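You operate a simulated robot arm through the tools that you are given. There is no shell and no other tool.

You run a simulated robot arm. Do the job below in one go: nothing can be reset, and whatever is moved stays where it is left.

JOB
Switch off stir plate and warming block; move the jar and the sealed bottle to the jar mat.
Fine: speed slider OFF before the jar is lifted; heat dial to OFF; jar and sealed bottle stand on the mat. Set down upright: orange banded jar, sealed bottle.
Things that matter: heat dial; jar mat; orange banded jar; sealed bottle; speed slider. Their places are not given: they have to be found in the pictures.

It is judged by the outcome, as a careful person would: the job done as asked, and still so three seconds after it is handed in. It fails if anything else is knocked over, pushed out of place, dropped, spilled or broken.

ROBOT AND FRAMES
A 6-joint arm with a two-finger gripper, fixed in place. Base frame: the origin is on the floor under the middle of its stand, x ahead of it, y to its left, z up; the work surface is at about z = 750. Units: mm, degrees, N and s.
It reaches about 718 mm from its shoulder. Its first joint turns from -69.0 to 172.0 degrees. Payload 3 kg.
Tool frame: one jaw stands still; the origin (TCP) lies on its face and is the grasp point; the fingertips stand 30 mm ahead of it; z points along the fingers, y is the line along which they close. The gripper opens to 96 mm; its body begins 53 mm behind the TCP.
Orientation is told as [roll, pitch, yaw] about the base's x, y, z axes, in that order, counted from this pose: with the fingers straight down and closing along the base's y, the tool's x points along the base's -x, its y along +y and its z along -z.

CONTROLS
- The arm moves only by the tool play_rows. Its argument "commands" is a list that holds one entry, the list of rows, each a list of 7 numbers: the shift along the tool's x, y, z in mm, then the turn, a rotation vector about the tool's x, y, z in degrees, then the closure, from 0 (fully open) to 1 (shut). In form: [[[tx, ty, tz, ax, ay, az, gripper], ...]]. A call has 1 to 20 rows; each row shifts and turns the commanded pose from where the row before left it, along the tool's axes as they then stand. Rows are played at 5 a second. More than 50 mm and 8.6 degrees between two rows, or a gripper value outside its range, and nothing of the call is played. Where a pose cannot be reached the arm comes as near as it can. A force on the tool above 40 N (or 10 N above the force at the start of the call, whichever is more), or a blocked arm, ends the call early, and 0.2 s more pass. Each finger travels about 153 mm/s and halts on what it meets, pressing with about 42 N; the grip force reading is that of the motor and also rises with nothing between the fingers. The clock runs only during rows and for 0.2 s after the last one: add rows that do not move to give the fingers time. It gives the time, the measured TCP pose, the force on the tool (base axes), the opening and the grip force at its end, in the units of the frame above (readings bear some noise), with the torque about the TCP (base axes, N m) and any sound that the robot's microphone picked up.
- Cameras (640 x 400 px; columns grow to the right, rows downward): "scene" is fixed at [400.3, 498, 1355.1]; the picture's right is [-1.00, -0.04, 0.00], its down [-0.01, 0.35, -0.94] and it looks along [0.04, -0.94, -0.35] (base axes); focal length 362 px, centre (320, 200). "wrist" rides on the gripper at [73, 23, -83] in the tool frame; the picture's right is [-0.29, 0.96, 0.00], its down [-0.66, -0.20, -0.72] and it looks along [-0.69, -0.21, 0.69] (tool axes); focal length 247 px, centre (320, 200).
- capture(camera): a new picture of that camera. The clock stands still meanwhile.
- slide_trunk(by): slides the trunk up (or, below 0, down) by that many mm; the arm rides with it, the base frame stays. It gives what a move gives, with no picture.
- point_at(camera, pixels): for up to 12 pixels [column, row] of the newest picture of that camera ("zoom" is the newest enlarged one), the place [x, y, z] in the base frame of the surface seen there, good to about 2 mm. The clock stands still meanwhile.
- inspect(camera, box): a new picture of the part [left, top, right, bottom] of that camera's present view, enlarged. The clock stands still meanwhile.
- job_done(): hands the job in; it is judged then, once.

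Unless the task says otherwise, let go and move clear before handing in.

The tools are called after "Emit:" by a JSON object that holds its "fn" and its "kwargs". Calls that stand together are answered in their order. play_rows: Moves the arm, as the interface text tells. Its arguments: {"type":"object","properties":{"commands":{"type":"array","items":{"type":"array","items":{"type":"array","items":{"type":"number"}}}}},"required":["commands"]} The other tools are called the same way: slide_trunk (by) moves the trunk up or down; capture (camera) takes a picture; point_at (camera, pixels) gives the place of the surface under pixels of a picture; inspect (camera, box) takes an enlarged picture of a part of a camera's view; job_done () hands the job in.

At the start:

```text
clock: 0.0
tcp_pos: [301.3, -419.9, 1155.9]
tool_rot: [0.0, 0.0, 0.0]
wrist_force: [-0.7, -0.2, -0.2]
wrist_torque: [-0.04, -0.02, -0.01]
width: 95.9
grasp_force: 0.1
trunk travel left (down, up): [-598.0, 342.0]
```

scene: 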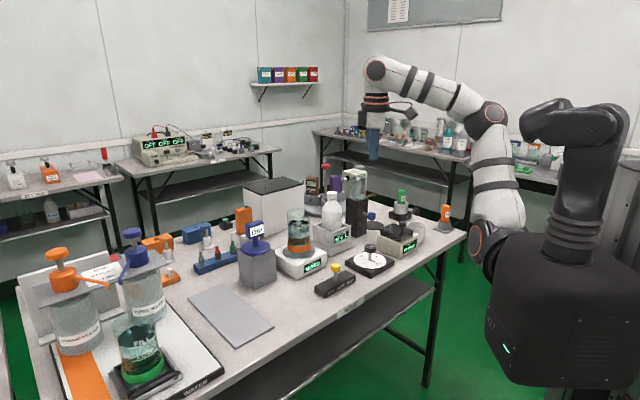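
wrist: 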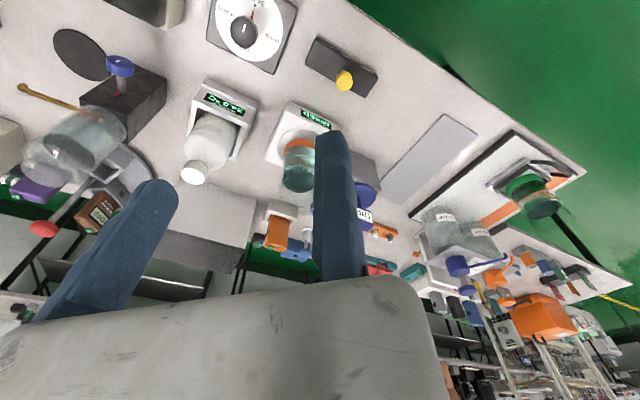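

The scene shows an orange-banded beaker/jar near (298,240) on a stir plate, a white bottle near (333,212) on a scale-like plate, and dials near (370,255) and (335,282). I'll take enlarged views to identify each thing.

Emit:
{"fn": "inspect", "kwargs": {"camera": "scene", "box": [180, 160, 340, 350]}}

Emit:
{"fn": "inspect", "kwargs": {"camera": "scene", "box": [290, 160, 450, 300]}}

Emit:
{"fn": "inspect", "kwargs": {"camera": "wrist", "box": [160, 0, 400, 220]}}

```text
2.11 times, centred on (260, 255) of scene
```

zoom: 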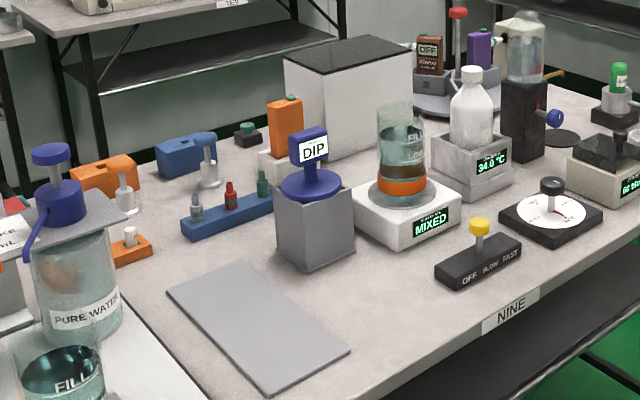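

```text
2.86 times, centred on (370, 230) of scene
```

zoom: 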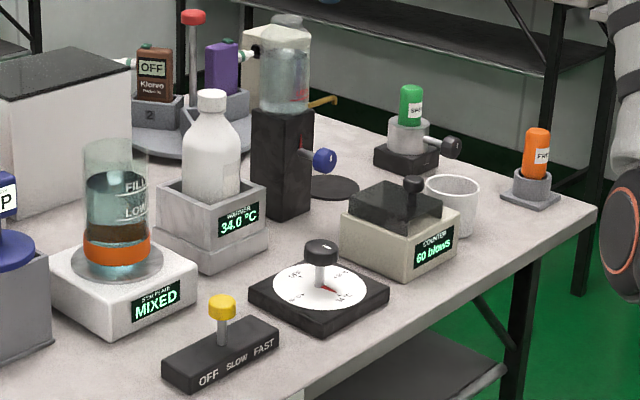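

```text
1.82 times, centred on (280, 110) of wrist
```

zoom: 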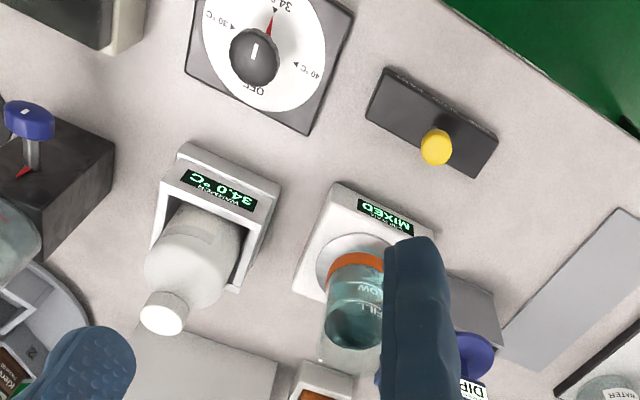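

The grey plate near (230,313) looks like the mat, the yellow-knobbed block near (335,282) is the speed slider and the white dial near (370,258) is the heat dial. I'll enlarge each further and get coordinates.

Emit:
{"fn": "inspect", "kwargs": {"camera": "scene", "box": [305, 235, 405, 300]}}

Emit:
{"fn": "point_at", "kwargs": {"camera": "zoom", "pixels": [[192, 186], [192, 205], [192, 225], [80, 345], [100, 380], [285, 290], [420, 80], [420, 115], [440, 135], [270, 160], [430, 240], [595, 160]]}}

Emit:
{"fn": "inspect", "kwargs": {"camera": "wrist", "box": [195, 0, 395, 110]}}

```text
6.15 times, centred on (355, 268) of scene
```

zoom: 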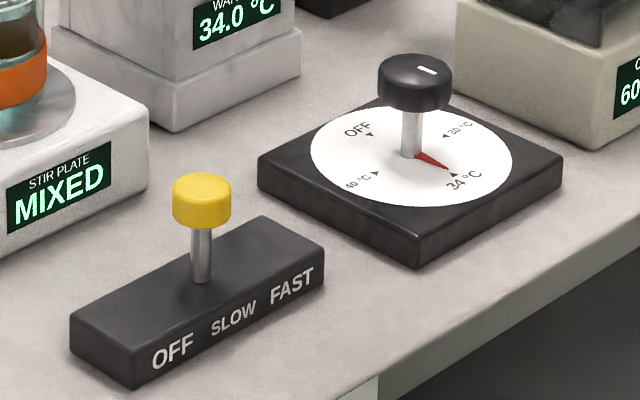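

```text
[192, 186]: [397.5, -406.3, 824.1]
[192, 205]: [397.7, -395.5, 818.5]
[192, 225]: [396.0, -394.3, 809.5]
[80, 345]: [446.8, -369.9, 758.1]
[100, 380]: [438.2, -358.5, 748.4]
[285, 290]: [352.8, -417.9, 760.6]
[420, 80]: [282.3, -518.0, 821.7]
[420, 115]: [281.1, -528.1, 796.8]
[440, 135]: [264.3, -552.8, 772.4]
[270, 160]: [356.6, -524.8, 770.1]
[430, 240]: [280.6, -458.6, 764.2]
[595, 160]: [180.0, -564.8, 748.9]
```

```text
3.20 times, centred on (295, 55) of wrist
```

zoom: 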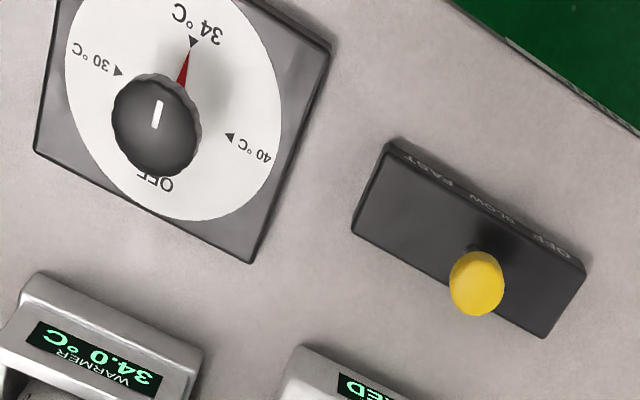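

The slider knob (zoom 203,200) stands by SLOW, with OFF to its left (toward +x); the dial pointer is at 34 °C and OFF is on the back side. I'll get precise points on each.

Emit:
{"fn": "inspect", "kwargs": {"camera": "scene", "box": [310, 255, 364, 300]}}

Emit:
{"fn": "point_at", "kwargs": {"camera": "zoom", "pixels": [[70, 330], [150, 385], [300, 180], [375, 215], [235, 85], [190, 130], [282, 130], [235, 120], [235, 190], [230, 230], [190, 375], [350, 280]]}}

Emit:
{"fn": "inspect", "kwargs": {"camera": "scene", "box": [340, 235, 404, 285]}}

```text
8.89 times, centred on (337, 278) of scene
```

zoom: 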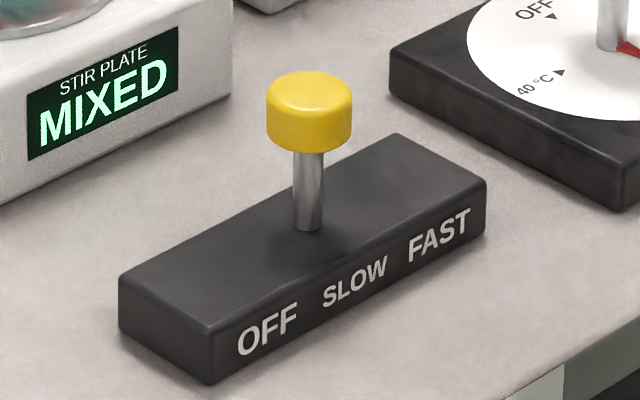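

```text
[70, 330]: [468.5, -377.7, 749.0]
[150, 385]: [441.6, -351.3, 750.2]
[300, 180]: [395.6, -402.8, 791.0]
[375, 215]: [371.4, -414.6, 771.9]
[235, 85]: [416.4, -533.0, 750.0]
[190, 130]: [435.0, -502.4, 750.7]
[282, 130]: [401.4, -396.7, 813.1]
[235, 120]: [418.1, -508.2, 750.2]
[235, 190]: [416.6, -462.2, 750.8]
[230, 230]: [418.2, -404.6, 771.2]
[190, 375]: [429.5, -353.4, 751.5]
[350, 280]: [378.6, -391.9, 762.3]
```

```text
8.00 times, centred on (372, 260) of scene
```

zoom: 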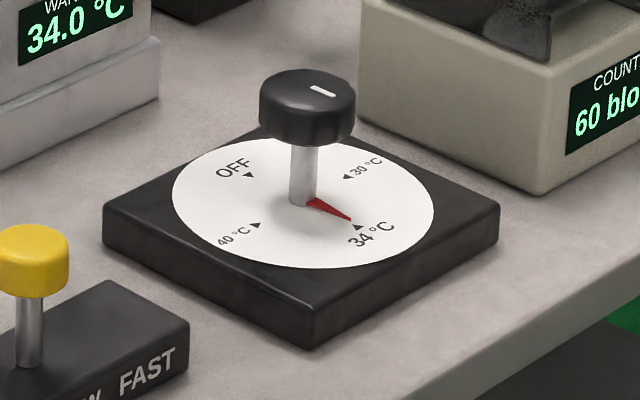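

The dial reads 34 °C: red pointer tip at zoom (350,219), with OFF tick at (248,175). Measuring the ticks, stem, knob and corners.

Emit:
{"fn": "point_at", "kwargs": {"camera": "zoom", "pixels": [[248, 176], [346, 177], [356, 227], [257, 225], [347, 216], [302, 205], [302, 170], [308, 88], [265, 115], [350, 118], [310, 340], [324, 91]]}}

Emit:
{"fn": "inspect", "kwargs": {"camera": "scene", "box": [310, 255, 364, 300]}}

Emit:
{"fn": "point_at", "kwargs": {"camera": "zoom", "pixels": [[310, 85], [270, 110], [350, 110], [310, 140], [308, 215], [120, 290], [207, 350], [395, 136], [484, 180], [265, 328], [355, 282], [440, 235]]}}

```text
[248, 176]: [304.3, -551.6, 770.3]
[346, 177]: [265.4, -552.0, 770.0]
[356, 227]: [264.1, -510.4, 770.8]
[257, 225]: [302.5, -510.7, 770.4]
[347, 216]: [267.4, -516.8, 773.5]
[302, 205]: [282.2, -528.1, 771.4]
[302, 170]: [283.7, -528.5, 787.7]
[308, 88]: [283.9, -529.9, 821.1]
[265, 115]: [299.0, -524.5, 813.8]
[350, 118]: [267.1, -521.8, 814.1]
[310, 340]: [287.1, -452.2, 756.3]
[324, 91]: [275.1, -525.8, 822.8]
```

```text
8.89 times, centred on (337, 278) of scene
```

zoom: 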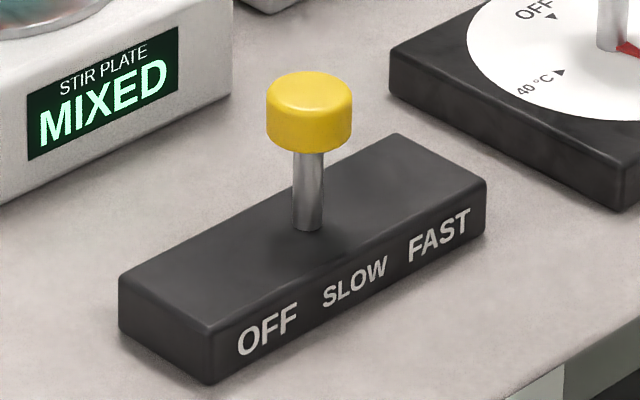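

```text
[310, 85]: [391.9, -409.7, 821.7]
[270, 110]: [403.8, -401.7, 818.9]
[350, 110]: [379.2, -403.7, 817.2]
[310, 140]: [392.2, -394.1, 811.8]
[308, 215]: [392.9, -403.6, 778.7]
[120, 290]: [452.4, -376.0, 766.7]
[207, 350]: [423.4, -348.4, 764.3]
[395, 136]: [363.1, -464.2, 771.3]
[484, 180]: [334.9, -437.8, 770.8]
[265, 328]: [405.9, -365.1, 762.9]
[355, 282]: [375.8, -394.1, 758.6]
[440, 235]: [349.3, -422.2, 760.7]
```

The dial centre is about (284,-530), OFF tick at (304,-552), with the pointer needing a 180° turn back through 30 °C; the slider knob is at about (392,-406,815) and slides along the block axis toward OFF (+x,+y). Now measuring the jar, bottle and mat.

Emit:
{"fn": "inspect", "kwargs": {"camera": "scene", "box": [268, 195, 348, 285]}}

Emit:
{"fn": "point_at", "kwargs": {"camera": "zoom", "pixels": [[65, 70], [112, 65], [145, 80], [105, 180], [105, 230], [105, 245], [215, 30], [215, 100], [215, 150], [175, 180], [255, 190], [300, 160]]}}

Emit:
{"fn": "inspect", "kwargs": {"camera": "scene", "box": [175, 270, 285, 355]}}

Emit:
{"fn": "point_at", "kwargs": {"camera": "zoom", "pixels": [[80, 150], [240, 80], [500, 310], [360, 350], [290, 200], [300, 120], [150, 230], [420, 220]]}}

```text
4.44 times, centred on (308, 240) of scene
```

zoom: 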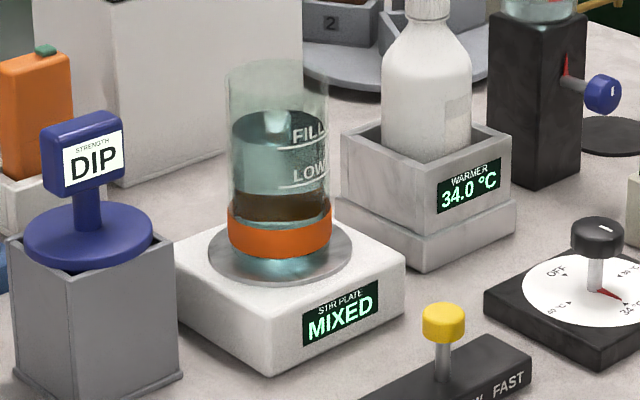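

```text
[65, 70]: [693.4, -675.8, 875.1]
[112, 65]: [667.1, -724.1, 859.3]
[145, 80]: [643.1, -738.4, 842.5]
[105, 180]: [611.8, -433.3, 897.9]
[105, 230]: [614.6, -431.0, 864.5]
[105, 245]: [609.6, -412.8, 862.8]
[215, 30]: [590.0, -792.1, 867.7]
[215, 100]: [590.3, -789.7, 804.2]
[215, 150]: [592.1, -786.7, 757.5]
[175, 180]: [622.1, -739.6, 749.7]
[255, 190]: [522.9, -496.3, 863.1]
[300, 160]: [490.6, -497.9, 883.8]
```

```text
4.71 times, centred on (230, 312) of scene
```

zoom: 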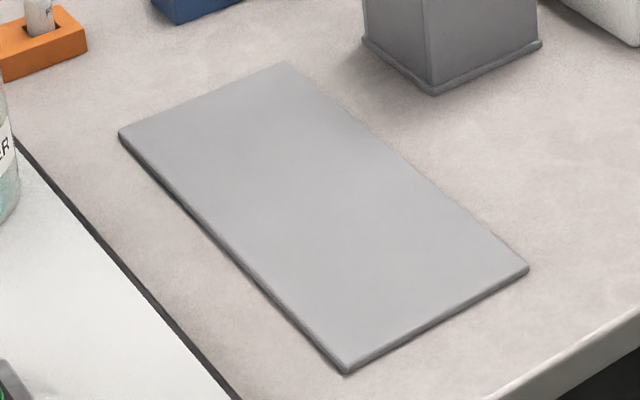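

```text
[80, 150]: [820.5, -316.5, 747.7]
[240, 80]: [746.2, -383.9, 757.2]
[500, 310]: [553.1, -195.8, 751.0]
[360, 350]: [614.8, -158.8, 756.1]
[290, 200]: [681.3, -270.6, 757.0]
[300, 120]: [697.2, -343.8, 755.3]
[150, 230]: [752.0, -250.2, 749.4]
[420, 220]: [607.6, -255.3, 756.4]
```

The mat's corners appear at zoom (120,135), (285,63), (528,268), (345,372). I'll measure those and then re-do the jar and bottle with the right pixels.

Emit:
{"fn": "point_at", "kwargs": {"camera": "zoom", "pixels": [[123, 135], [285, 65], [524, 265], [346, 364], [430, 90], [365, 45]]}}

Emit:
{"fn": "inspect", "kwargs": {"camera": "scene", "box": [268, 195, 348, 285]}}

Emit:
{"fn": "point_at", "kwargs": {"camera": "zoom", "pixels": [[280, 100], [280, 190], [232, 225], [280, 240], [328, 225], [232, 90], [325, 90], [280, 262], [300, 295], [180, 250], [270, 370], [400, 270]]}}

Emit:
{"fn": "point_at", "kwargs": {"camera": "zoom", "pixels": [[427, 15], [427, 50], [427, 90], [427, 140], [384, 100], [470, 100], [345, 140], [425, 180], [512, 135], [345, 220], [425, 265], [512, 220]]}}

```text
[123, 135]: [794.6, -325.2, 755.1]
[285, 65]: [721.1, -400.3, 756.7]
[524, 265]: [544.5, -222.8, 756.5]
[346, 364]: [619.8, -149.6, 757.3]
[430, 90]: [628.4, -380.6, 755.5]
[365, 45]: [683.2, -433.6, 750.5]
```

```text
4.44 times, centred on (308, 240) of scene
```

zoom: 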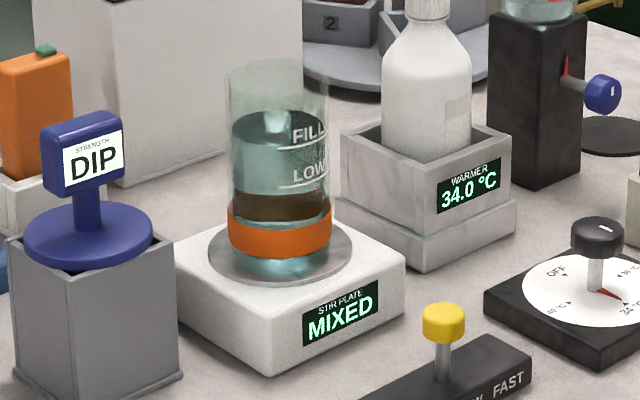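

```text
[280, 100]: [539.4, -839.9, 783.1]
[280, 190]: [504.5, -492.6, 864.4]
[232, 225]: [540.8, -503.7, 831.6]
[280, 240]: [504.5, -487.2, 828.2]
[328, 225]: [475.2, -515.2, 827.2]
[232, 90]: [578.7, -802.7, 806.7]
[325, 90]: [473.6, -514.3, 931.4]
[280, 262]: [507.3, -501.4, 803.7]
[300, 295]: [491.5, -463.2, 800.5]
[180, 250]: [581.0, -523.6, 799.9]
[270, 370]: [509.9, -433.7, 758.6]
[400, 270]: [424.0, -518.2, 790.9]
```

```text
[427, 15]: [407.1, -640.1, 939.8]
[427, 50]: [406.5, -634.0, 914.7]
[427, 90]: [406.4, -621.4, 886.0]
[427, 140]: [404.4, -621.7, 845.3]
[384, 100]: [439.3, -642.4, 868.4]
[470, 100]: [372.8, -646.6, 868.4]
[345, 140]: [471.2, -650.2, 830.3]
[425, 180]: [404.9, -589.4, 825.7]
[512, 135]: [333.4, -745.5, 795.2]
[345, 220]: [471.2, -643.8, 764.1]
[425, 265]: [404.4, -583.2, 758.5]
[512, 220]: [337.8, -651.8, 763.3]
```

The mat's corners come out at (795,-325), (721,-400), (545,-223), (620,-150), so it is long and turned 45°; the jar is near (507,-520) and the bottle near (406,-655). To understand reach I'll measure the robot's own links and the tops of the jar and bottle.

Emit:
{"fn": "point_at", "kwargs": {"camera": "scene", "pixels": [[580, 300], [575, 180], [585, 120], [540, 130], [480, 242], [500, 215], [493, 150], [490, 112], [440, 88], [376, 70], [375, 105], [373, 145]]}}

Emit:
{"fn": "inspect", "kwargs": {"camera": "scene", "box": [275, 175, 355, 235]}}

```text
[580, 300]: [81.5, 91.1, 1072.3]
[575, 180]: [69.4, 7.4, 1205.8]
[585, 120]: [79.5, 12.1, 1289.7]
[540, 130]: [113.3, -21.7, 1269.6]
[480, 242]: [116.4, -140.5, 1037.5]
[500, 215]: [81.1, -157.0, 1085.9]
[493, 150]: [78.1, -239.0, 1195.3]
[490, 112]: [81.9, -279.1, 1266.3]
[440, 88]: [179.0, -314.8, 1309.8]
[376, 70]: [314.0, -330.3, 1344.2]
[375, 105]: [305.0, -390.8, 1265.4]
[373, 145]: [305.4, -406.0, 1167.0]
```

```text
6.67 times, centred on (315, 205) of scene
```

zoom: 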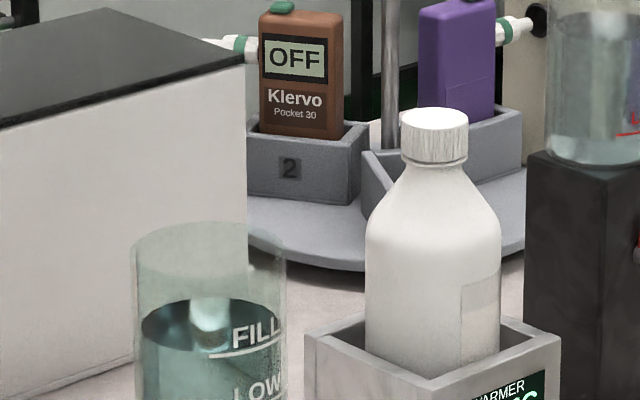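

The zoom shows the bottle's cap at (433,135), shoulder from (433,165) to (433,235) and body below; the jar's rim is at (210,240). I'll measure those heights and widths.

Emit:
{"fn": "point_at", "kwargs": {"camera": "zoom", "pixels": [[433, 116], [402, 135], [466, 135], [433, 135], [433, 158], [433, 180], [433, 210], [368, 240], [498, 240], [433, 300], [433, 365], [390, 180]]}}

Emit:
{"fn": "point_at", "kwargs": {"camera": "zoom", "pixels": [[260, 337], [245, 357], [135, 270], [137, 350], [283, 270], [210, 230], [210, 258], [283, 350], [320, 340], [432, 380], [555, 340], [450, 320]]}}

Emit:
{"fn": "capture", "kwargs": {"camera": "scene"}}

```text
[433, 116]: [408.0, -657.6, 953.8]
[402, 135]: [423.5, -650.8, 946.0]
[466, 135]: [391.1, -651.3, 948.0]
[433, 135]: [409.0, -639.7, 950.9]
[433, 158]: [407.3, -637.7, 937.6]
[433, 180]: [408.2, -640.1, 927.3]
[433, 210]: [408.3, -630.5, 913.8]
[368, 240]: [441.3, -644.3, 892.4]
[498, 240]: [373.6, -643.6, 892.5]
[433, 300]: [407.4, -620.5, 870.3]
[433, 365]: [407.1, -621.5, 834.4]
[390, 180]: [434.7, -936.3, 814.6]
```

```text
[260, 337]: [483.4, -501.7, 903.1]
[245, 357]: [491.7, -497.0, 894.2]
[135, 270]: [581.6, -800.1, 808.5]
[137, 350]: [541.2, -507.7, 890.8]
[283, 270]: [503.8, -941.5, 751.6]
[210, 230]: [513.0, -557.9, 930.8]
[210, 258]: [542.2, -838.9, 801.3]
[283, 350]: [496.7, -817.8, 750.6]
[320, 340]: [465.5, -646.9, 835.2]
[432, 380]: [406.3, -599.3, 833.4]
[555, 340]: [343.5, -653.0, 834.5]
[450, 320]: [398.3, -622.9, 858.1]
```

```text
taken
```

scene: 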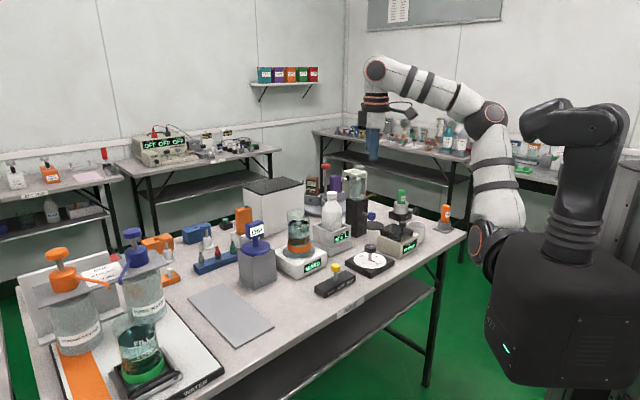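

Bottle: centre ≈(407,-655), body radius ≈34.5 up to z≈890, cap 937–955 with radius ≈16. Jar: centre ≈(508,-521), radius ≈34, base 803, rim ≈934. I'll look at the arm closely to judge reach.

Emit:
{"fn": "inspect", "kwargs": {"camera": "scene", "box": [350, 40, 560, 290]}}

Emit:
{"fn": "point_at", "kwargs": {"camera": "scene", "pixels": [[478, 250], [488, 232], [500, 195], [525, 225], [505, 240], [485, 130], [500, 110], [470, 105], [420, 80], [390, 72], [376, 90], [376, 98]]}}

```text
1.60 times, centred on (455, 165) of scene
```

zoom: 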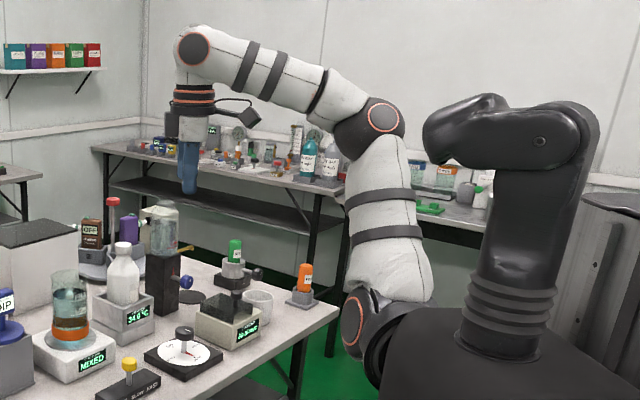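

```text
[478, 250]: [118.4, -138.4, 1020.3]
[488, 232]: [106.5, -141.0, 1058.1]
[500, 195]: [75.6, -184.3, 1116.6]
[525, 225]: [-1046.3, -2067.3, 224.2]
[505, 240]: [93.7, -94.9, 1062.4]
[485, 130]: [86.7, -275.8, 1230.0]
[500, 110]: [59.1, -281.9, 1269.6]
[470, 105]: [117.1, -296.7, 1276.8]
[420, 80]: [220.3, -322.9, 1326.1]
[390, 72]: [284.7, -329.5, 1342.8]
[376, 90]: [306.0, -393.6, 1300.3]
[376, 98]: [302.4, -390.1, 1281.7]
```

The shoulder is near (90,-190,1040), so the dial and slider can be taken with the fingers straight down, and the jar, bottle and mat with the gripper tilted outward. First move: over the slider at yaw -45°, so the jaws close along the slide axis, opening reduced, staying at z≈1000.

Emit:
{"fn": "play_rows", "kwargs": {"commands": [[[-22.4, 6.8, 31.2, 0, 0, 0, 0.3], [-22.4, 6.8, 31.2, 0, 0, 0, 0.3], [-22.4, 6.8, 31.2, 0, 0, 0, 0.3], [-22.4, 6.8, 31.2, 0, 0, 0, 0.3], [-22.4, 6.8, 31.2, 0, 0, 0, 0.3], [0, 0, 0, 0, 0, 7.5, 0.3], [0, 0, 0, 0, 0, 7.5, 0.3], [0, 0, 0, 0, 0, 7.5, 0.3], [0, 0, 0, 0, 0, 7.5, 0.3], [0, 0, 0, 0, 0, 7.5, 0.3], [0, 0, 0, 0, 0, 7.5, 0.3], [0, 0, 0, 0, 0, 0, 0.3]]]}}

Emit:
{"fn": "capture", "kwargs": {"camera": "wrist"}}

Emit:
{"fn": "capture", "kwargs": {"camera": "scene"}}

```text
clock: 2.6
tcp_pos: [411.4, -387.2, 998.3]
tool_rot: [0.2, -0.1, -45.0]
wrist_force: [-0.5, 0.1, 1.0]
wrist_torque: [0.03, 0.0, -0.04]
width: 67.2
grasp_force: 0.0
trunk travel left (down, up): [-598.0, 342.0]
```

```text
taken
```

wrist: 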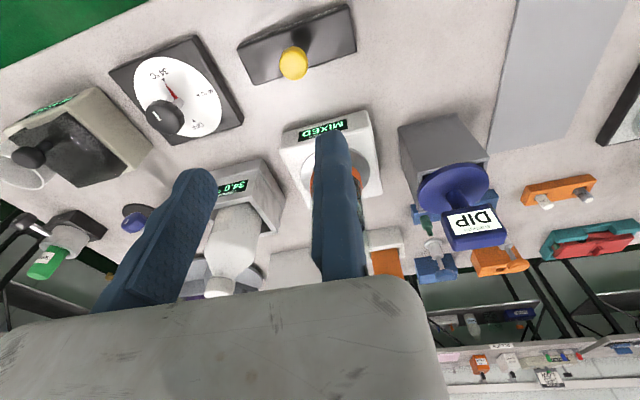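

```text
taken
```

scene: 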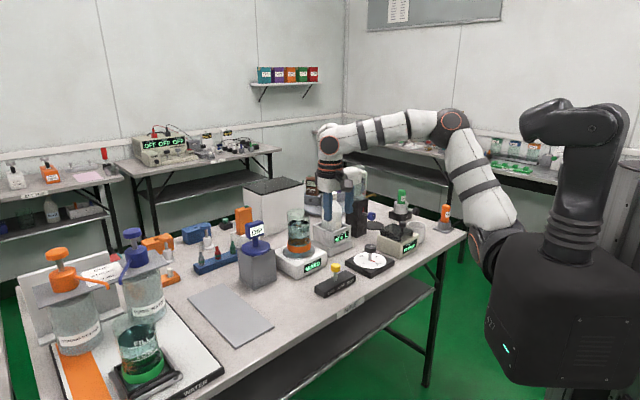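

The arm is at (411,-387,998) yaw -45° as commanded, and the wrist view shows the yellow knob at (293,65) and the dial knob at (165,115). I'll measure both from this angle to refine their centres.

Emit:
{"fn": "point_at", "kwargs": {"camera": "wrist", "pixels": [[293, 60], [281, 62], [306, 62], [293, 50], [293, 76], [166, 117], [150, 117], [184, 117], [172, 88], [40, 158], [480, 190], [470, 225]]}}

Emit:
{"fn": "inspect", "kwargs": {"camera": "wrist", "box": [230, 0, 370, 90]}}

```text
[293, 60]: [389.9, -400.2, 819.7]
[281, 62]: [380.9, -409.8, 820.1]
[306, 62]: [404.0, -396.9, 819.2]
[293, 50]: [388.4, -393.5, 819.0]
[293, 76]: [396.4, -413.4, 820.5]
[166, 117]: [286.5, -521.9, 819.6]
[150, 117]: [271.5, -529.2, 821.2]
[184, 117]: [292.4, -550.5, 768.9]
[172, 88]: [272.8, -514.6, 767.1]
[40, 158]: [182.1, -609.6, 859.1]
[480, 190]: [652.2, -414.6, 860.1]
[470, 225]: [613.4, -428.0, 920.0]
```

```text
4.44 times, centred on (300, 45) of wrist
```

zoom: 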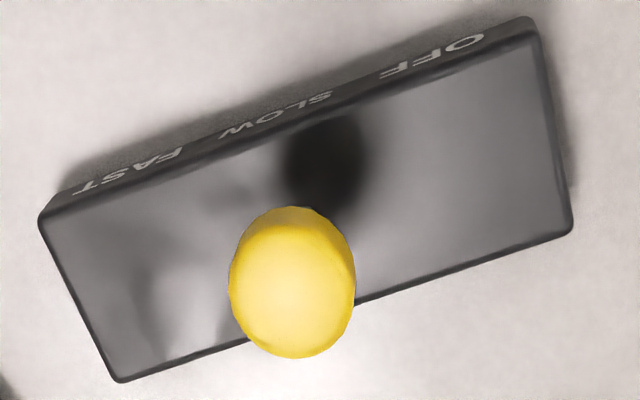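

The knob is centred at about (393,-405), top z≈820, right between the jaws' planned positions. I'll descend to TCP z≈812 with the jaws straddling it.

Emit:
{"fn": "play_rows", "kwargs": {"commands": [[[0, 0, 35, 0, 0, 0, 0.3], [0, 0, 35, 0, 0, 0, 0.3], [0, 0, 35, 0, 0, 0, 0.3], [0, 0, 35, 0, 0, 0, 0.3], [0, 0, 25, 0, 0, 0, 0.3], [0, 0, 12, 0, 0, 0, 0.3], [0, 0, 9, 0, 0, 0, 0.3], [0, 0, 0, 0, 0, 0, 0.3]]]}}

Emit:
{"fn": "capture", "kwargs": {"camera": "wrist"}}

Emit:
{"fn": "inspect", "kwargs": {"camera": "scene", "box": [280, 210, 400, 300]}}

```text
clock: 4.4
tcp_pos: [412.1, -385.5, 813.4]
tool_rot: [0.0, 0.0, -44.9]
wrist_force: [0.8, 0.4, 0.5]
wrist_torque: [0.01, 0.0, 0.04]
width: 67.3
grasp_force: 0.0
trunk travel left (down, up): [-598.0, 342.0]
```

```text
taken
```

wrist: 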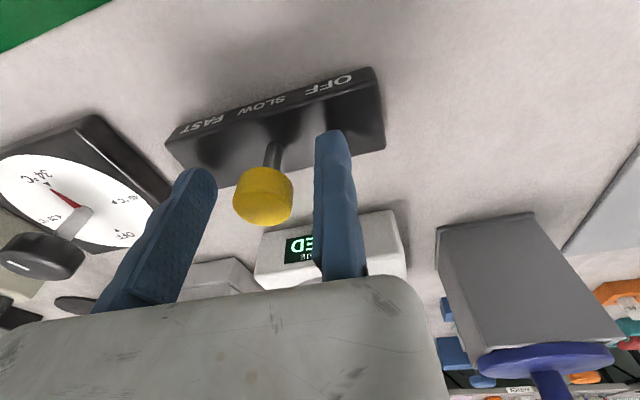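

```text
4.44 times, centred on (340, 255) of scene
```

zoom: 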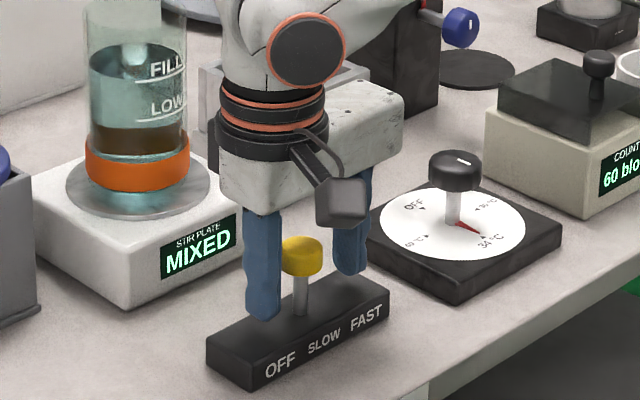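

The knob sits between the jaws with the fixed jaw on the OFF side. I'll bring the fixed jaw near it and close.

Emit:
{"fn": "play_rows", "kwargs": {"commands": [[[0, -7, 0, 0, 0, 0, 0.3], [0, -6, 0, 0, 0, 0, 0.4], [0, 0, 0, 0, 0, 0, 0.55], [0, 0, 0, 0, 0, 0, 0.7], [0, 0, 0, 0, 0, 0, 0.8], [0, 0, 0, 0, 0, 0, 0.8]]]}}

Emit:
{"fn": "inspect", "kwargs": {"camera": "scene", "box": [280, 210, 400, 300]}}

```text
clock: 5.8
tcp_pos: [404.2, -395.3, 814.4]
tool_rot: [0.0, 0.0, -44.8]
wrist_force: [0.0, 0.4, -1.3]
wrist_torque: [0.01, 0.01, -0.02]
width: 26.2
grasp_force: 45.6
trunk travel left (down, up): [-598.0, 342.0]
```

```text
4.44 times, centred on (340, 255) of scene
```

zoom: 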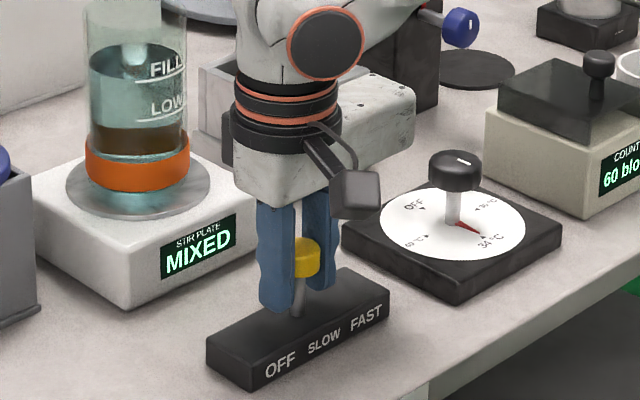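

The knob is gripped (26 mm wide, 46 N). Now I slide it along +s toward OFF in small steps.

Emit:
{"fn": "play_rows", "kwargs": {"commands": [[[0, 5, 0, 0, 0, 0, 0.8], [0, 5, 0, 0, 0, 0, 0.8], [0, 5, 0, 0, 0, 0, 0.8], [0, 5, 0, 0, 0, 0, 0.8], [0, 5, 0, 0, 0, 0, 0.8], [0, 5, 0, 0, 0, 0, 0.8], [0, 0, 0, 0, 0, 0, 0.8]]]}}

Emit:
{"fn": "inspect", "kwargs": {"camera": "scene", "box": [280, 210, 400, 300]}}

```text
clock: 7.4
tcp_pos: [425.2, -374.9, 813.4]
tool_rot: [0.2, -0.2, -44.9]
wrist_force: [0.6, -0.1, 3.7]
wrist_torque: [0.01, -0.02, 0.0]
width: 26.0
grasp_force: 45.7
trunk travel left (down, up): [-598.0, 342.0]
```

```text
4.44 times, centred on (340, 255) of scene
```

zoom: 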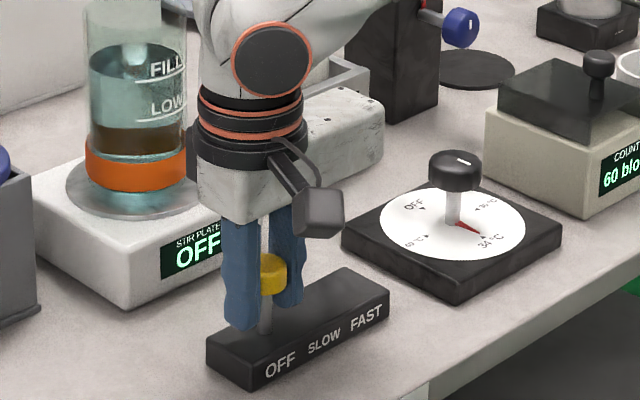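

The stir plate display now reads OFF (zoom 198,245). I'll nudge a few more mm toward the OFF label, watching the force.

Emit:
{"fn": "play_rows", "kwargs": {"commands": [[[0, 2, 0, 0, 0, 0, 0.8], [0, 2, 0, 0, 0, 0, 0.8], [0, 2, 0, 0, 0, 0, 0.8], [0, 0, 0, 0, 0, 0, 0.8]]]}}

Emit:
{"fn": "inspect", "kwargs": {"camera": "scene", "box": [280, 210, 400, 300]}}

```text
clock: 8.4
tcp_pos: [429.8, -369.7, 814.9]
tool_rot: [0.1, -0.1, -44.9]
wrist_force: [3.4, -2.2, 4.9]
wrist_torque: [0.25, 0.34, -0.03]
width: 26.0
grasp_force: 44.8
trunk travel left (down, up): [-598.0, 342.0]
```

```text
4.44 times, centred on (340, 255) of scene
```

zoom: 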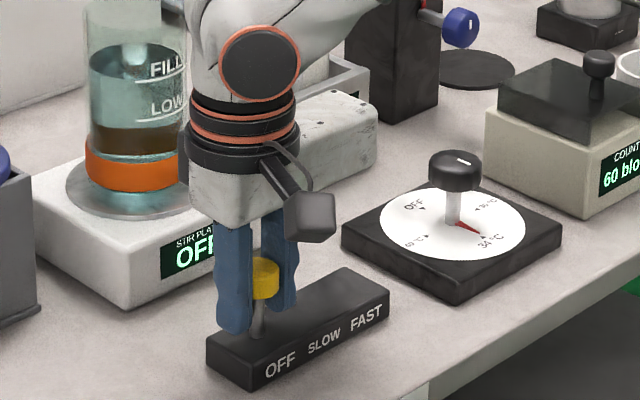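

The knob has moved ~35 mm and sits at OFF with little force. I'll open, step the fixed jaw off the knob, and rise.

Emit:
{"fn": "play_rows", "kwargs": {"commands": [[[0, 0, 0, 0, 0, 0, 0.6], [0, 0, 0, 0, 0, 0, 0.4], [0, 5, 0, 0, 0, 0, 0.3], [0, 5, 0, 0, 0, 0, 0.3], [0, 0, -20, 0, 0, 0, 0.3], [0, 0, -40, 0, 0, 0, 0.3], [0, 0, -40, 0, 0, 0, 0.3], [0, 0, 0, 0, 0, 0, 0.3]]]}}

Emit:
{"fn": "inspect", "kwargs": {"camera": "scene", "box": [280, 210, 400, 300]}}

```text
clock: 10.2
tcp_pos: [429.4, -369.7, 912.1]
tool_rot: [0.0, 0.0, -44.9]
wrist_force: [0.1, -0.3, 0.0]
wrist_torque: [0.02, 0.0, -0.01]
width: 67.4
grasp_force: 0.1
out of reach, approached as far as the arm can: row 7
trunk travel left (down, up): [-598.0, 342.0]
```

```text
4.44 times, centred on (340, 255) of scene
```

zoom: 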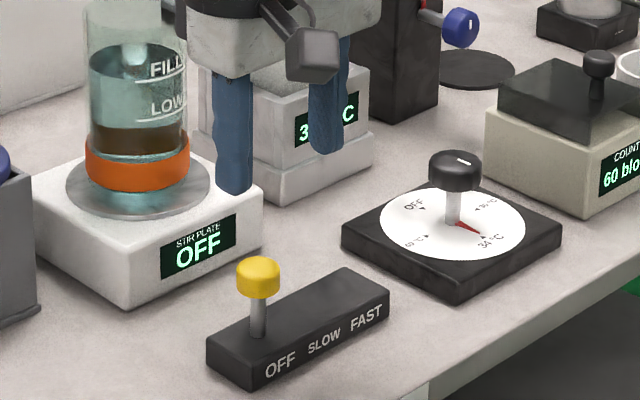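

The slider stands at OFF and the display reads OFF; but the last upward row was reported out of reach, so I need to understand the arm's limits. I'll look at the arm in its present pose.

Emit:
{"fn": "inspect", "kwargs": {"camera": "scene", "box": [290, 60, 560, 290]}}

Emit:
{"fn": "capture", "kwargs": {"camera": "scene"}}

```text
1.74 times, centred on (425, 175) of scene
```

zoom: 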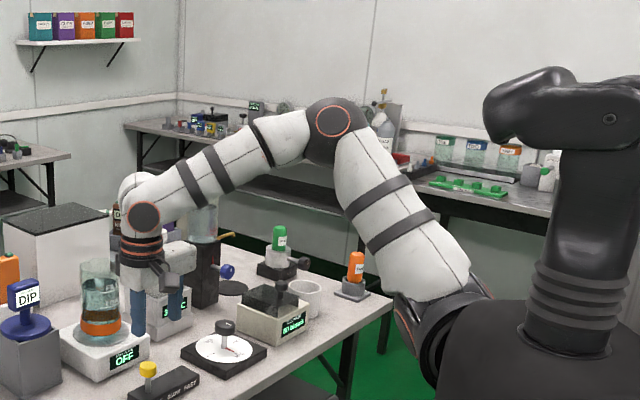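

```text
taken
```

scene: 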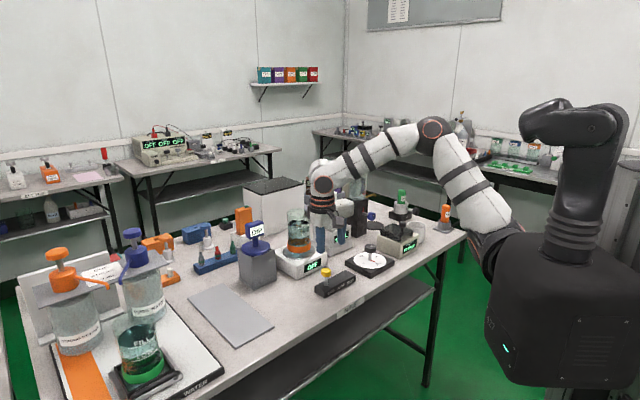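

I'll measure the ring centres on the shoulder, elbow and wrist to get the arm geometry.

Emit:
{"fn": "point_at", "kwargs": {"camera": "zoom", "pixels": [[403, 325], [412, 318], [445, 320], [435, 270], [400, 215], [334, 118], [300, 140], [230, 168], [143, 217], [141, 250], [136, 310], [395, 305]]}}

Emit:
{"fn": "inspect", "kwargs": {"camera": "scene", "box": [440, 160, 560, 290]}}

```text
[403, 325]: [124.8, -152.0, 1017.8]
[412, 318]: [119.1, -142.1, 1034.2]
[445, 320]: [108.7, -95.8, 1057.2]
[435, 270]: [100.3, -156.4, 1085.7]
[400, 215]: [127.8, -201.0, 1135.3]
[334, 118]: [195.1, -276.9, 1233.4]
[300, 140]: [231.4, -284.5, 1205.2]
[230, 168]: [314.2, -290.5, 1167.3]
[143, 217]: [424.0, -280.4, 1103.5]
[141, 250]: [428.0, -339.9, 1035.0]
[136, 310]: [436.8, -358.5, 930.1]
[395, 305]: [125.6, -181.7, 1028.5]
```

```text
3.08 times, centred on (500, 225) of scene
```

zoom: 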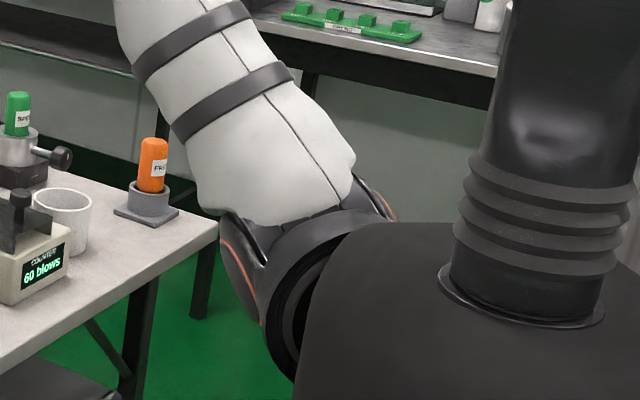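

The arm's elbow/wrist geometry is roughly 260+260+190 mm. Before going to the dial I want the location of the counter device beside it.

Emit:
{"fn": "inspect", "kwargs": {"camera": "scene", "box": [340, 190, 440, 280]}}

Emit:
{"fn": "point_at", "kwargs": {"camera": "zoom", "pixels": [[330, 80], [245, 150], [245, 215], [415, 130], [420, 240], [330, 190], [320, 270], [340, 160], [60, 70], [110, 30], [200, 100], [70, 300]]}}

```text
4.44 times, centred on (390, 235) of scene
```

zoom: 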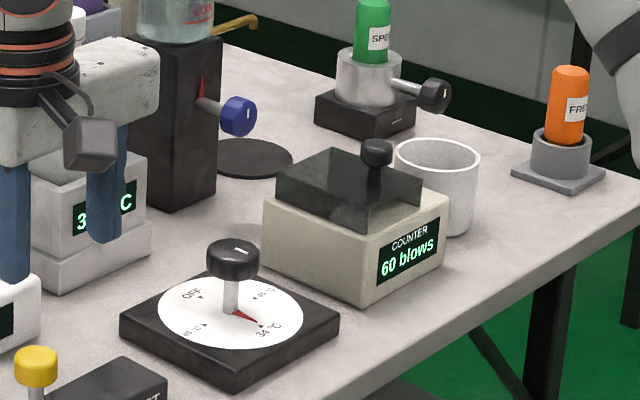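

```text
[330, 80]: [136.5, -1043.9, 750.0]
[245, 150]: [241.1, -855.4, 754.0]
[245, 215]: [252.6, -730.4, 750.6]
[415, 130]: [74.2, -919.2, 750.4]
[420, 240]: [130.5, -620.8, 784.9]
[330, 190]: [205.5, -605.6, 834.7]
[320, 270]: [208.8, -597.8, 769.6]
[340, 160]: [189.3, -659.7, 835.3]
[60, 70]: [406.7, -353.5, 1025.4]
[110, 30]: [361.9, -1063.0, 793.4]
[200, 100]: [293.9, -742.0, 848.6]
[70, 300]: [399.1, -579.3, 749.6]
```

The counter block is ~100 mm from the dial centre and lower than the gripper body would be, so there is room. I'll move over the dial at z≈912 and turn to yaw -90°.

Emit:
{"fn": "play_rows", "kwargs": {"commands": [[[-6.5, -39.1, 0, 0, 0, 0, 0.3], [-6.5, -39.1, 0, 0, 0, 0, 0.3], [-6.5, -39.1, 0, 0, 0, 0, 0.3], [-6.5, -39.1, 0, 0, 0, 0, 0.3], [-6.5, -39.1, 0, 0, 0, 0, 0.3], [0, 0, 0, 0, 0, 7.5, 0.3], [0, 0, 0, 0, 0, 7.5, 0.3], [0, 0, 0, 0, 0, 7.5, 0.3], [0, 0, 0, 0, 0, 7.5, 0.3], [0, 0, 0, 0, 0, 7.5, 0.3], [0, 0, 0, 0, 0, 7.5, 0.3], [0, 0, 0, 0, 0, 0, 0.3]]]}}

Emit:
{"fn": "capture", "kwargs": {"camera": "wrist"}}

Emit:
{"fn": "capture", "kwargs": {"camera": "scene"}}

```text
clock: 12.8
tcp_pos: [356.0, -480.7, 912.4]
tool_rot: [0.0, 0.0, -89.9]
wrist_force: [-0.2, 0.5, 0.8]
wrist_torque: [0.03, 0.02, 0.01]
width: 67.2
grasp_force: 0.2
out of reach, approached as far as the arm can: row 4, 5
trunk travel left (down, up): [-598.0, 342.0]
```

```text
taken
```

wrist: 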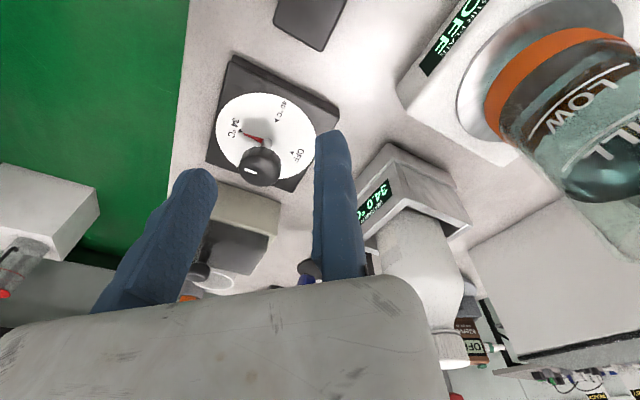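

```text
taken
```

scene: 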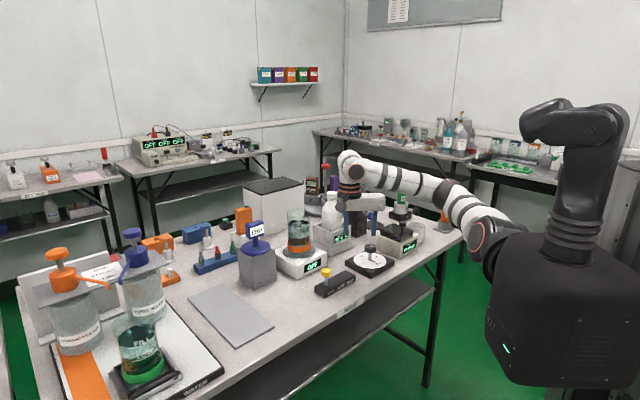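

The dial move was cut short at (356,-481,912): rows 4–5 were out of reach, and the arm now looks nearly straight in the scene picture. I'll look closer at the arm to see what limits it.

Emit:
{"fn": "inspect", "kwargs": {"camera": "scene", "box": [320, 130, 540, 290]}}

Emit:
{"fn": "point_at", "kwargs": {"camera": "scene", "pixels": [[350, 165], [350, 190], [365, 172], [385, 178], [410, 183], [440, 195], [452, 195], [465, 212], [490, 222], [478, 240], [500, 240], [350, 225]]}}

```text
2.50 times, centred on (430, 210) of scene
```

zoom: 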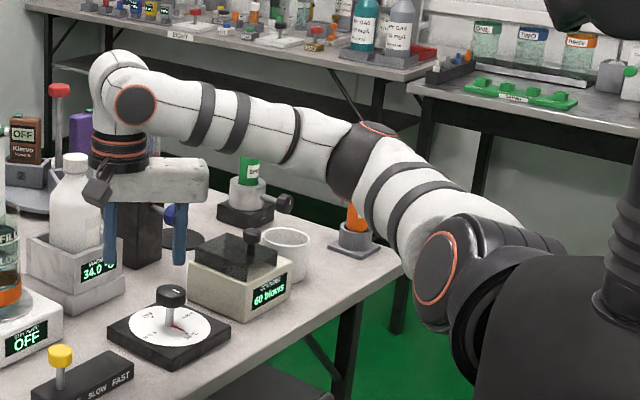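

```text
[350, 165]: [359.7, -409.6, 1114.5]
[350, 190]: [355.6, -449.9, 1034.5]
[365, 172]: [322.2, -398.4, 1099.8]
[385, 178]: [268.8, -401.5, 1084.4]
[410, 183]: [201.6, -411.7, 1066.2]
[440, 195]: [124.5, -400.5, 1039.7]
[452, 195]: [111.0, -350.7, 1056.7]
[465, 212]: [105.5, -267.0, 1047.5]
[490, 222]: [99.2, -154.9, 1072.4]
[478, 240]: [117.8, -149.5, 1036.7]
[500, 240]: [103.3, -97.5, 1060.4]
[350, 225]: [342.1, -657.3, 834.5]
```

The wrist lies close to the axis of the first joint at this trunk height, so the elbow swung sideways. Lowering the trunk will put the wrist well above the shoulder (as in the start pose); first I raise the arm back up near its starting place.

Emit:
{"fn": "play_rows", "kwargs": {"commands": [[[6, -6, -30, 0, 0, 0, 0.3], [8, -8, -40, 0, 0, 0, 0.3], [8, -8, -40, 0, 0, 0, 0.3], [8, -8, -40, 0, 0, 0, 0.3], [8, -8, -40, 0, 0, 0, 0.3], [8, -8, -40, 0, 0, 0, 0.3], [0, 0, 0, 0, 0, 0, 0.3], [0, 0, 0, 0, 0, 0, 0.3]]]}}

Emit:
{"fn": "capture", "kwargs": {"camera": "scene"}}

```text
clock: 14.6
tcp_pos: [311.8, -429.6, 1139.9]
tool_rot: [0.0, 0.0, -89.9]
wrist_force: [0.7, -0.3, 0.6]
wrist_torque: [-0.01, -0.04, -0.01]
width: 66.9
grasp_force: 0.0
trunk travel left (down, up): [-598.0, 342.0]
```

```text
taken
```

scene: 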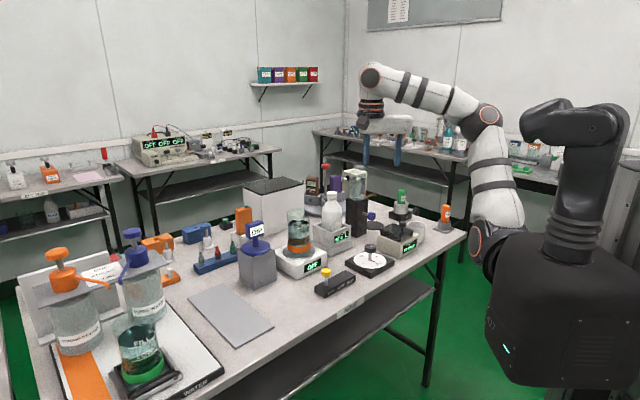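

The arm is back in its elbow-up posture at (312,-430,1140), clear of everything. I'll lower the trunk 230 mm, bringing the TCP to z≈910.

Emit:
{"fn": "slide_trunk", "kwargs": {"by": -230}}

Emit:
{"fn": "capture", "kwargs": {"camera": "scene"}}

Emit:
{"fn": "capture", "kwargs": {"camera": "wrist"}}

```text
clock: 17.0
tcp_pos: [311.8, -430.2, 908.7]
tool_rot: [0.0, 0.0, -89.9]
wrist_force: [0.3, -0.1, -0.3]
wrist_torque: [-0.03, -0.01, -0.02]
width: 67.2
grasp_force: 0.0
trunk travel left (down, up): [-368.0, 572.0]
```

```text
taken
```

scene: 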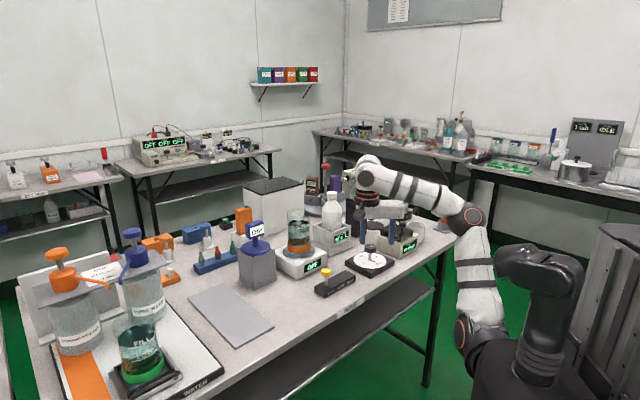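

```text
taken
```

wrist: 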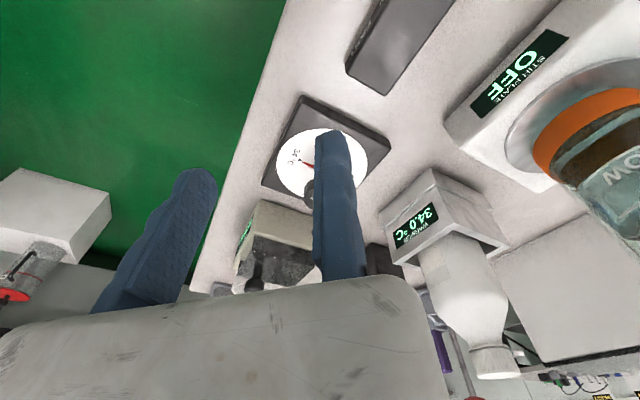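

The trunk is lowered; the dial knob shows at wrist (315,190) directly ahead. I'll move over it while descending to z≈860.

Emit:
{"fn": "play_rows", "kwargs": {"commands": [[[-20, 0.5, 12, 0, 0, 0, 0.3], [-20, 0.5, 12, 0, 0, 0, 0.3], [-20, 0.5, 12, 0, 0, 0, 0.3], [-20, 0.5, 12, 0, 0, 0, 0.3], [-20.8, 0.5, 0, 0, 0, 0, 0.3], [0, 0, 0, 0, 0, 0, 0.3]]]}}

Emit:
{"fn": "capture", "kwargs": {"camera": "wrist"}}

Emit:
{"fn": "inspect", "kwargs": {"camera": "scene", "box": [300, 150, 480, 290]}}

```text
clock: 18.4
tcp_pos: [314.3, -531.3, 861.2]
tool_rot: [-0.1, -0.1, -89.8]
wrist_force: [0.2, -0.4, 0.1]
wrist_torque: [0.02, -0.01, 0.01]
width: 67.2
grasp_force: 0.0
trunk travel left (down, up): [-368.0, 572.0]
```

```text
taken
```

wrist: 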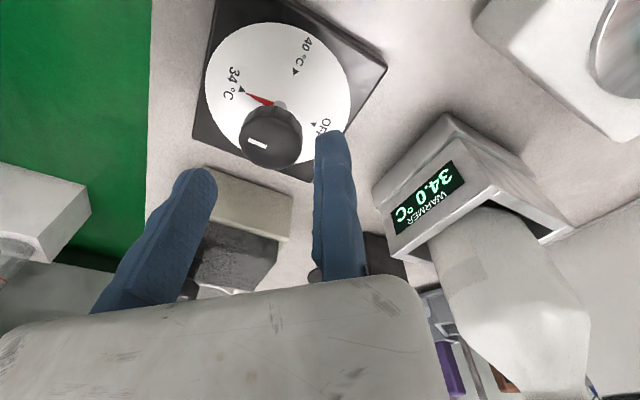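

```text
2.86 times, centred on (390, 220) of scene
```

zoom: 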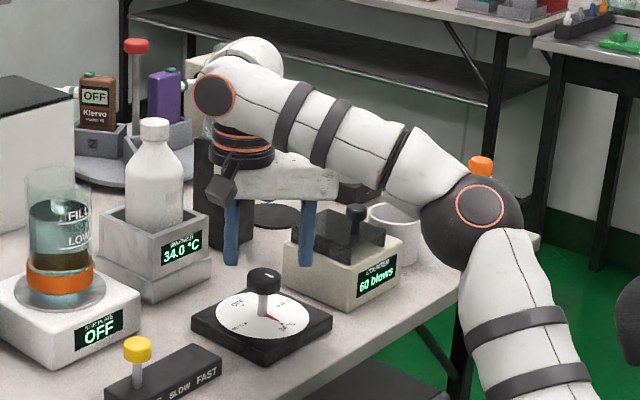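

The jaws straddle the dial knob (wrist 270,135). I'll descend to TCP z≈812 and bring the fixed jaw to the knob, then close.

Emit:
{"fn": "play_rows", "kwargs": {"commands": [[[0, 0, 20, 0, 0, 0, 0.3], [0, 0, 18, 0, 0, 0, 0.3], [0, 0, 11, 0, 0, 0, 0.3], [0, 0, 0, 0, 0, 0, 0.3], [0, -6, 0, 0, 0, 0, 0.3], [0, -6, 0, 0, 0, 0, 0.3], [0, 0, 0, 0, 0, 0, 0.3]]]}}

Emit:
{"fn": "capture", "kwargs": {"camera": "wrist"}}

Emit:
{"fn": "inspect", "kwargs": {"camera": "scene", "box": [320, 200, 430, 290]}}

```text
clock: 20.0
tcp_pos: [302.8, -530.4, 813.1]
tool_rot: [0.1, -0.1, -89.9]
wrist_force: [-1.3, 0.2, -0.4]
wrist_torque: [0.01, -0.01, 0.0]
width: 67.2
grasp_force: 0.0
trunk travel left (down, up): [-368.0, 572.0]
```

```text
taken
```

wrist: 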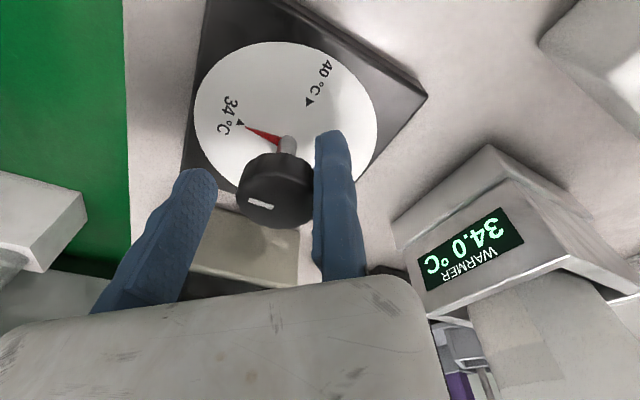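

```text
4.44 times, centred on (375, 245) of scene
```

zoom: 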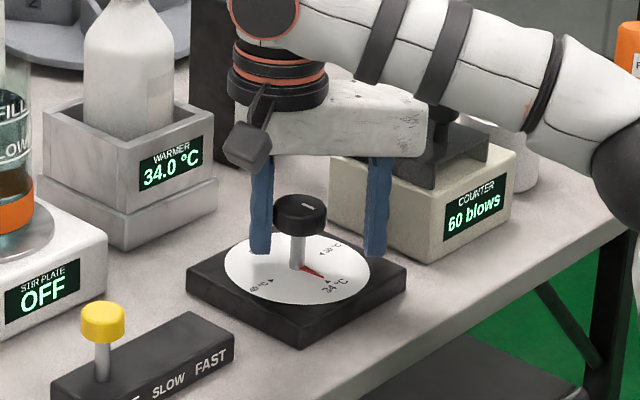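

The knob lies between the jaws with ~2–3 mm from the fixed jaw. Closing on it now.

Emit:
{"fn": "play_rows", "kwargs": {"commands": [[[0, -1, 0, 0, 0, 0, 0.4], [0, 0, 0, 0, 0, 0, 0.5], [0, 0, 0, 0, 0, 0, 0.6], [0, 0, 0, 0, 0, 0, 0.7], [0, 0, 0, 0, 0, 0, 0.75], [0, 0, 0, 0, 0, 0, 0.75]]]}}

Emit:
{"fn": "capture", "kwargs": {"camera": "wrist"}}

```text
clock: 21.4
tcp_pos: [301.7, -531.5, 812.6]
tool_rot: [0.0, -0.1, -89.9]
wrist_force: [1.9, -0.5, 0.9]
wrist_torque: [-0.11, 0.01, 0.02]
width: 37.2
grasp_force: 44.9
trunk travel left (down, up): [-368.0, 572.0]
```

```text
taken
```

wrist: 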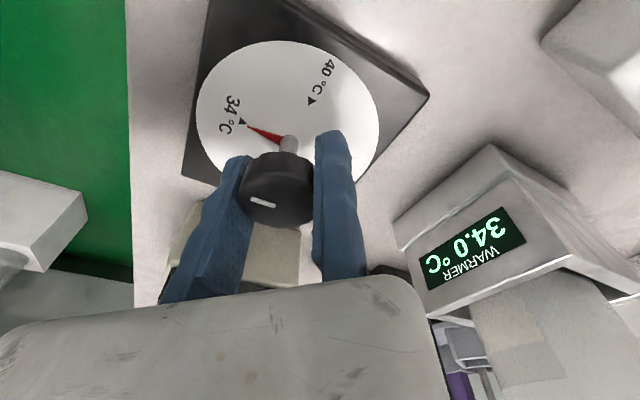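

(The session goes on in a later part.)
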